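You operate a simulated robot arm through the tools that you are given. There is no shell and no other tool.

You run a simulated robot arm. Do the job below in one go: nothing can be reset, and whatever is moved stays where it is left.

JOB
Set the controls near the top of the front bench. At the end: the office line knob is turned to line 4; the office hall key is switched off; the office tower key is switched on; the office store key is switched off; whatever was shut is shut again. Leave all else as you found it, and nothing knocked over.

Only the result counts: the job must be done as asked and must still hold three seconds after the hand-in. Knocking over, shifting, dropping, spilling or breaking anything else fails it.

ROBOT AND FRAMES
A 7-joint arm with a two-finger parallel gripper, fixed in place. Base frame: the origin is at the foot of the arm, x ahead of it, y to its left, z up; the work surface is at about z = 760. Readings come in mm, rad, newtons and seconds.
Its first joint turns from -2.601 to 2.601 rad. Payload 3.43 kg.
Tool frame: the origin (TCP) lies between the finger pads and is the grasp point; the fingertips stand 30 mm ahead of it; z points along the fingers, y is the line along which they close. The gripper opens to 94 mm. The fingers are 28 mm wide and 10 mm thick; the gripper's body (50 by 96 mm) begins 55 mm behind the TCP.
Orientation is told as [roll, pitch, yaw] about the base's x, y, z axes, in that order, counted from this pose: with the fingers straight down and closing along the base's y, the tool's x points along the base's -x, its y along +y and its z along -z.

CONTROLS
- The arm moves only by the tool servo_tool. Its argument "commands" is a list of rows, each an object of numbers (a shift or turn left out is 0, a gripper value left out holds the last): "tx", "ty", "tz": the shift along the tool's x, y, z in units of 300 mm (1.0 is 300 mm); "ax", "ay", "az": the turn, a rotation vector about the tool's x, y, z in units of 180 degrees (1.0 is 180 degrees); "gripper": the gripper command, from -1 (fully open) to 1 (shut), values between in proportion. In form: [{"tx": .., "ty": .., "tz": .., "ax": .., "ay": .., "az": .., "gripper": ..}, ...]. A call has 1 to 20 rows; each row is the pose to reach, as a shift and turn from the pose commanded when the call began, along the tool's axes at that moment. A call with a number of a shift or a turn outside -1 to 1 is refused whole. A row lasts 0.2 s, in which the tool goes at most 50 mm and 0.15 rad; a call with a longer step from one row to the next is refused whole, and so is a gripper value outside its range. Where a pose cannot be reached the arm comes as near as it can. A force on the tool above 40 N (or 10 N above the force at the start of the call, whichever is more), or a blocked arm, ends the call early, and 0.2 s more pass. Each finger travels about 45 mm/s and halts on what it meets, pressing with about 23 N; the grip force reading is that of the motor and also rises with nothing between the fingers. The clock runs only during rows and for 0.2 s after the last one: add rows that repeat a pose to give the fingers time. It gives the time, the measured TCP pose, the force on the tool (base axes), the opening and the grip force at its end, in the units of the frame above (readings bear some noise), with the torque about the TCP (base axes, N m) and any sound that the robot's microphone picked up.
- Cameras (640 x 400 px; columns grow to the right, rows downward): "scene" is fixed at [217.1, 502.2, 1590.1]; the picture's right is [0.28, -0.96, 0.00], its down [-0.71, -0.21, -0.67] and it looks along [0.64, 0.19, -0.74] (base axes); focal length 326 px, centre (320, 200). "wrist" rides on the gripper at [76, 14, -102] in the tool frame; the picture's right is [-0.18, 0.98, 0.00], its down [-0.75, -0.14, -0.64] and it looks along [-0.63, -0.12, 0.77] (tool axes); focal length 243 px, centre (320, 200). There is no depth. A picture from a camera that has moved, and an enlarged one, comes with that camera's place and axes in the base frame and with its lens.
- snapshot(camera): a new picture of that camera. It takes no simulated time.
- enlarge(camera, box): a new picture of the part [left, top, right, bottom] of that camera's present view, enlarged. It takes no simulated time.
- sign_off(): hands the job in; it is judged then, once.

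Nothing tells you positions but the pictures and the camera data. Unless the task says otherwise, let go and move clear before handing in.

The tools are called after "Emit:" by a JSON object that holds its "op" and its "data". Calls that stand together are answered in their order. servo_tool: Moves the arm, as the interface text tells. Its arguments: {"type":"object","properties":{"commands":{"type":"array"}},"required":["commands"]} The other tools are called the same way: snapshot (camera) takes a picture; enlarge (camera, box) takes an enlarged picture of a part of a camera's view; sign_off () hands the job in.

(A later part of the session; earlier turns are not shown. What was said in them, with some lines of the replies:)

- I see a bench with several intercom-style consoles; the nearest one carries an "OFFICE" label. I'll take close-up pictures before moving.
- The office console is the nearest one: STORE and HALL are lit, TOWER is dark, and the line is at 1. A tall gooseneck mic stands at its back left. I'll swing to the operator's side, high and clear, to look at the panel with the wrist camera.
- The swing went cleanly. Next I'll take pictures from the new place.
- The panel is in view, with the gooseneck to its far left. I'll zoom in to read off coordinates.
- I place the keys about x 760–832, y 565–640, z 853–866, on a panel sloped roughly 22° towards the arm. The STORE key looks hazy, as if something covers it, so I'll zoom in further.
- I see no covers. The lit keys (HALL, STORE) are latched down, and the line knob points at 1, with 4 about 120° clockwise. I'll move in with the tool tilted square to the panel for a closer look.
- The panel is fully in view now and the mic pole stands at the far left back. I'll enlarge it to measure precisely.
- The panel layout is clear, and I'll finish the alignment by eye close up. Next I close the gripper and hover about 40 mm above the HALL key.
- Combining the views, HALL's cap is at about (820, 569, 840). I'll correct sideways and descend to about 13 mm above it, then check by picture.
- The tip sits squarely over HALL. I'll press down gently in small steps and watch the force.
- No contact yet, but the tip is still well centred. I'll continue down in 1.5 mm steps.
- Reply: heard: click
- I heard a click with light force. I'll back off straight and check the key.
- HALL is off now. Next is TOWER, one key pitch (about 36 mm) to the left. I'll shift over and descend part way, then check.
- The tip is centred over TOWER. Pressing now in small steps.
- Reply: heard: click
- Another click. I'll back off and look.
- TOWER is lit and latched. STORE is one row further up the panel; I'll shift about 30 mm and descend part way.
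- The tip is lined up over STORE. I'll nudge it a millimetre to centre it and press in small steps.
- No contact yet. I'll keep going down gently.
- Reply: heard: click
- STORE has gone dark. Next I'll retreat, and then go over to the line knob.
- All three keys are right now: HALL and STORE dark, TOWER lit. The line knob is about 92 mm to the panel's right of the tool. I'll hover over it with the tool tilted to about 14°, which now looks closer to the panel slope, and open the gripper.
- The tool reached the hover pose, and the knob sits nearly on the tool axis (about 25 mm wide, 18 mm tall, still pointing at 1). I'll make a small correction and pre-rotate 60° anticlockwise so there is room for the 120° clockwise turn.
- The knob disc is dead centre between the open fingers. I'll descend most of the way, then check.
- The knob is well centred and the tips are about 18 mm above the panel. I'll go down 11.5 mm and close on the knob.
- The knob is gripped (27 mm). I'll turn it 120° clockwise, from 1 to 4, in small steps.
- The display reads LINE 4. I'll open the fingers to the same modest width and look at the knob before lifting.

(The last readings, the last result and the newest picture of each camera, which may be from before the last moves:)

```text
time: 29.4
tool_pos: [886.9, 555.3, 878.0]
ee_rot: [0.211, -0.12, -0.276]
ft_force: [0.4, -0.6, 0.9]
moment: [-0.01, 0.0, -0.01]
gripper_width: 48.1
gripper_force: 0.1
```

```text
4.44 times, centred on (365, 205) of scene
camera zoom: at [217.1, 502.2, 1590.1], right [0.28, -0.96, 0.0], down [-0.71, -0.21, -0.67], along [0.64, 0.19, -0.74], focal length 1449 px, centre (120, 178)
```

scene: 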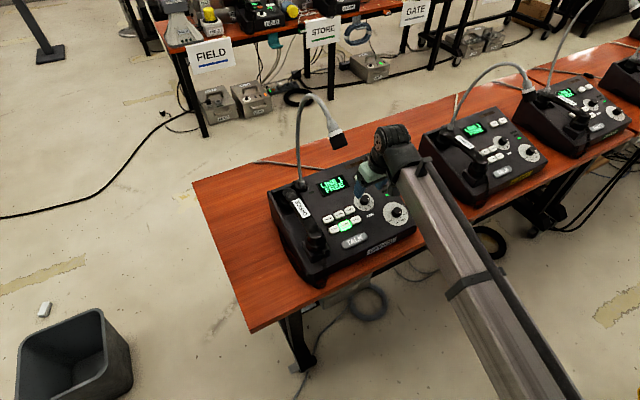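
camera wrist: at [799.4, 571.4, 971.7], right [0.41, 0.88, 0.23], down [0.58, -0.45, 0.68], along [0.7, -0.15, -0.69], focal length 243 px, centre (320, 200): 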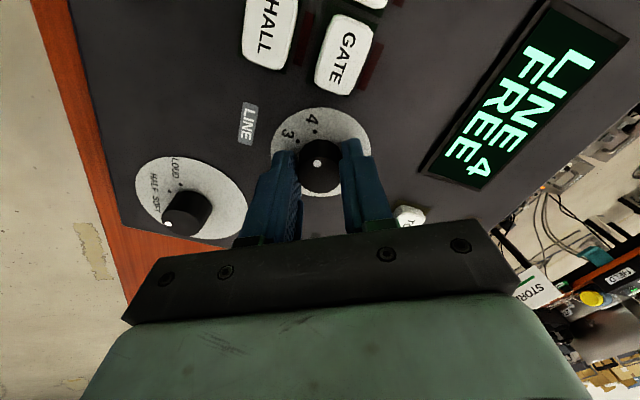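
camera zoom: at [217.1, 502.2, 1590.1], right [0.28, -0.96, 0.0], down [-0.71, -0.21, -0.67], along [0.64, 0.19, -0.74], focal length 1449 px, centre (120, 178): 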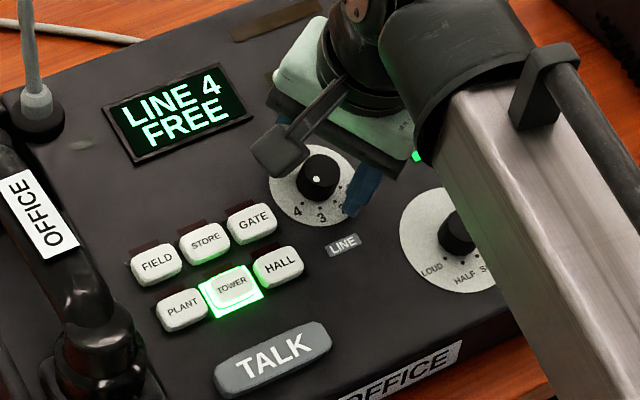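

The pointer sits at 4 with the display at LINE 4. I'll retreat straight out along the tool axis.

Emit:
{"op": "servo_tool", "data": {"commands": [{"tz": -0.05}, {"tz": -0.15}, {"tz": -0.28}, {"tz": -0.4}, {"tz": -0.5}, {"tz": -0.5}]}}

Emit:
{"op": "snapshot", "data": {"camera": "scene"}}

Emit:
{"op": "snapshot", "data": {"camera": "wrist"}}

```text
time: 30.8
tool_pos: [861.5, 529.0, 1022.7]
ee_rot: [0.214, -0.12, -0.277]
ft_force: [0.3, 0.2, 0.5]
moment: [0.02, -0.03, -0.01]
gripper_width: 48.2
gripper_force: 0.1
```

```text
taken
```

scene: 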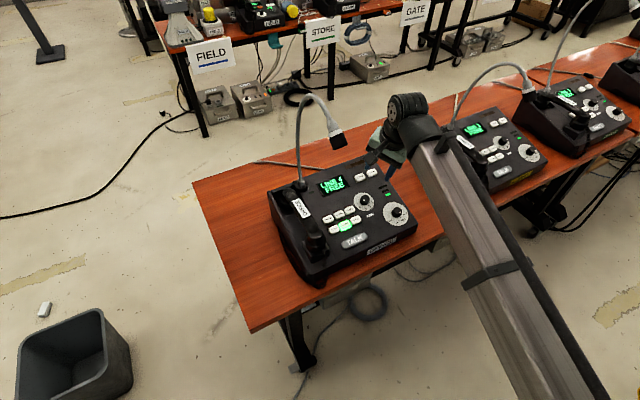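

```text
taken
camera wrist: at [775.1, 545.7, 1117.5], right [0.41, 0.88, 0.23], down [0.58, -0.45, 0.68], along [0.7, -0.15, -0.69], focal length 243 px, centre (320, 200)
```

wrist: 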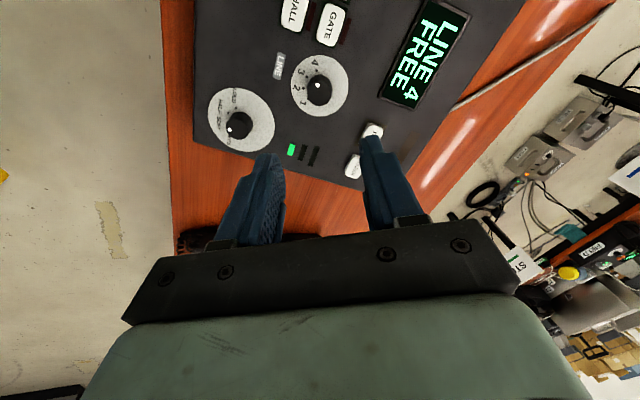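

Everything reads right. I'll draw the arm back and up, away from the bench, then make a final check.

Emit:
{"op": "servo_tool", "data": {"commands": [{"tx": 0.07, "ty": -0.05, "tz": -0.04}, {"tx": 0.15, "ty": -0.15, "tz": -0.08}, {"tx": 0.23, "ty": -0.25, "tz": -0.12}, {"tx": 0.31, "ty": -0.35, "tz": -0.16}, {"tx": 0.39, "ty": -0.45, "tz": -0.167}, {"tx": 0.39, "ty": -0.45, "tz": -0.167}]}}

Emit:
{"op": "enlarge", "data": {"camera": "scene", "box": [260, 80, 430, 290]}}

Emit:
{"op": "snapshot", "data": {"camera": "scene"}}

Emit:
{"op": "enlarge", "data": {"camera": "scene", "box": [310, 160, 420, 250]}}

```text
time: 32.2
tool_pos: [708.7, 423.4, 1028.0]
ee_rot: [0.214, -0.121, -0.276]
ft_force: [-1.1, -0.5, -0.4]
moment: [0.0, -0.04, 0.0]
gripper_width: 48.0
gripper_force: 0.1
```

```text
1.90 times, centred on (345, 185) of scene
camera zoom: at [217.1, 502.2, 1590.1], right [0.28, -0.96, 0.0], down [-0.71, -0.21, -0.67], along [0.64, 0.19, -0.74], focal length 621 px, centre (272, 229)
```

zoom: 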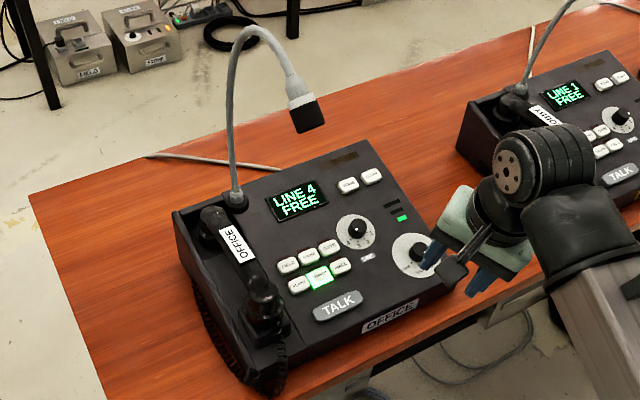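

```text
taken
```

scene: 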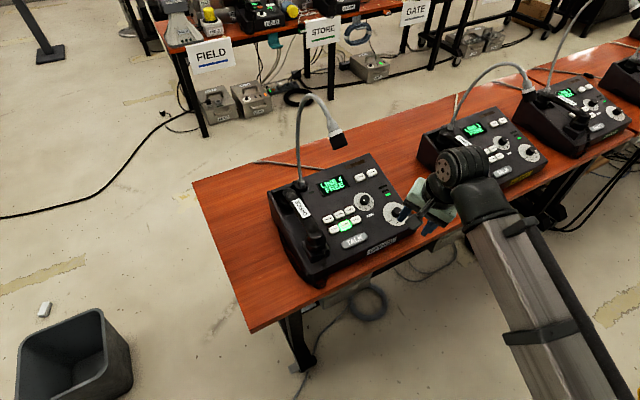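

```text
4.44 times, centred on (365, 205) of scene
camera zoom: at [217.1, 502.2, 1590.1], right [0.28, -0.96, 0.0], down [-0.71, -0.21, -0.67], along [0.64, 0.19, -0.74], focal length 1449 px, centre (120, 178)
```

zoom: 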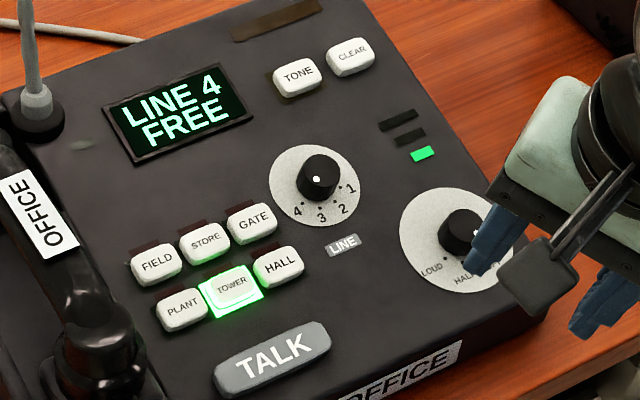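

Display shows LINE 4, TOWER is lit, HALL and STORE are dark. I'll take one more close look at the pointer.

Emit:
{"op": "enlarge", "data": {"camera": "scene", "box": [345, 180, 385, 215]}}

Emit:
{"op": "snapshot", "data": {"camera": "wrist"}}

```text
11.43 times, centred on (365, 198) of scene
camera zoom: at [217.1, 502.2, 1590.1], right [0.28, -0.96, 0.0], down [-0.71, -0.21, -0.67], along [0.64, 0.19, -0.74], focal length 3726 px, centre (-194, 229)
```

zoom: 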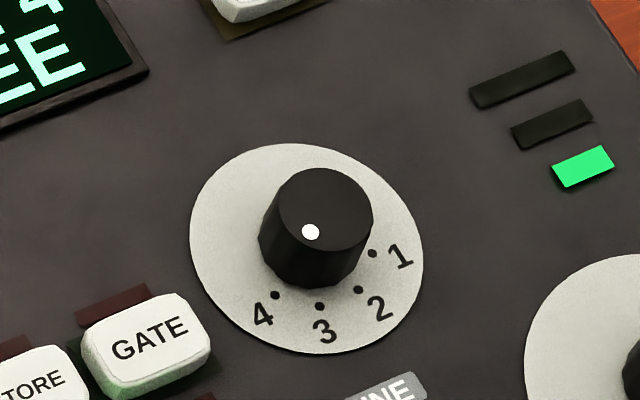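

```text
taken
camera wrist: at [622.1, 439.3, 1122.3], right [0.41, 0.88, 0.23], down [0.58, -0.45, 0.68], along [0.7, -0.15, -0.69], focal length 243 px, centre (320, 200)
```

wrist: 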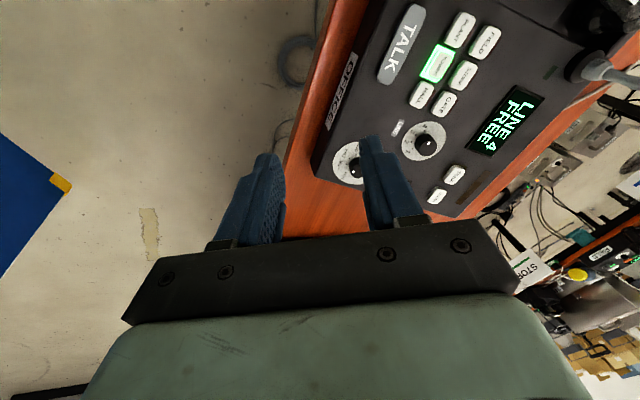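

The pointer aims at the 4 mark, the display reads LINE 4, TOWER is lit, and HALL and STORE are off. Nothing else has shifted and the arm is clear, so I'm handing in.

Emit:
{"op": "sign_off", "data": {}}

```text
The job is handed in.
```

The office console on the front bench is set as asked, and the job is handed in.

- **Line knob:** turned from 1 to 4. The pointer sits at the 4 mark and the display reads LINE 4.
- **Hall key:** switched off.
- **Tower key:** switched on, lit and latched down.
- **Store key:** switched off.

I found nothing shut, such as a cover or lid, so there was nothing to open or close again. In the last pictures nothing else had moved, and the arm had let go and was drawn back from the console.
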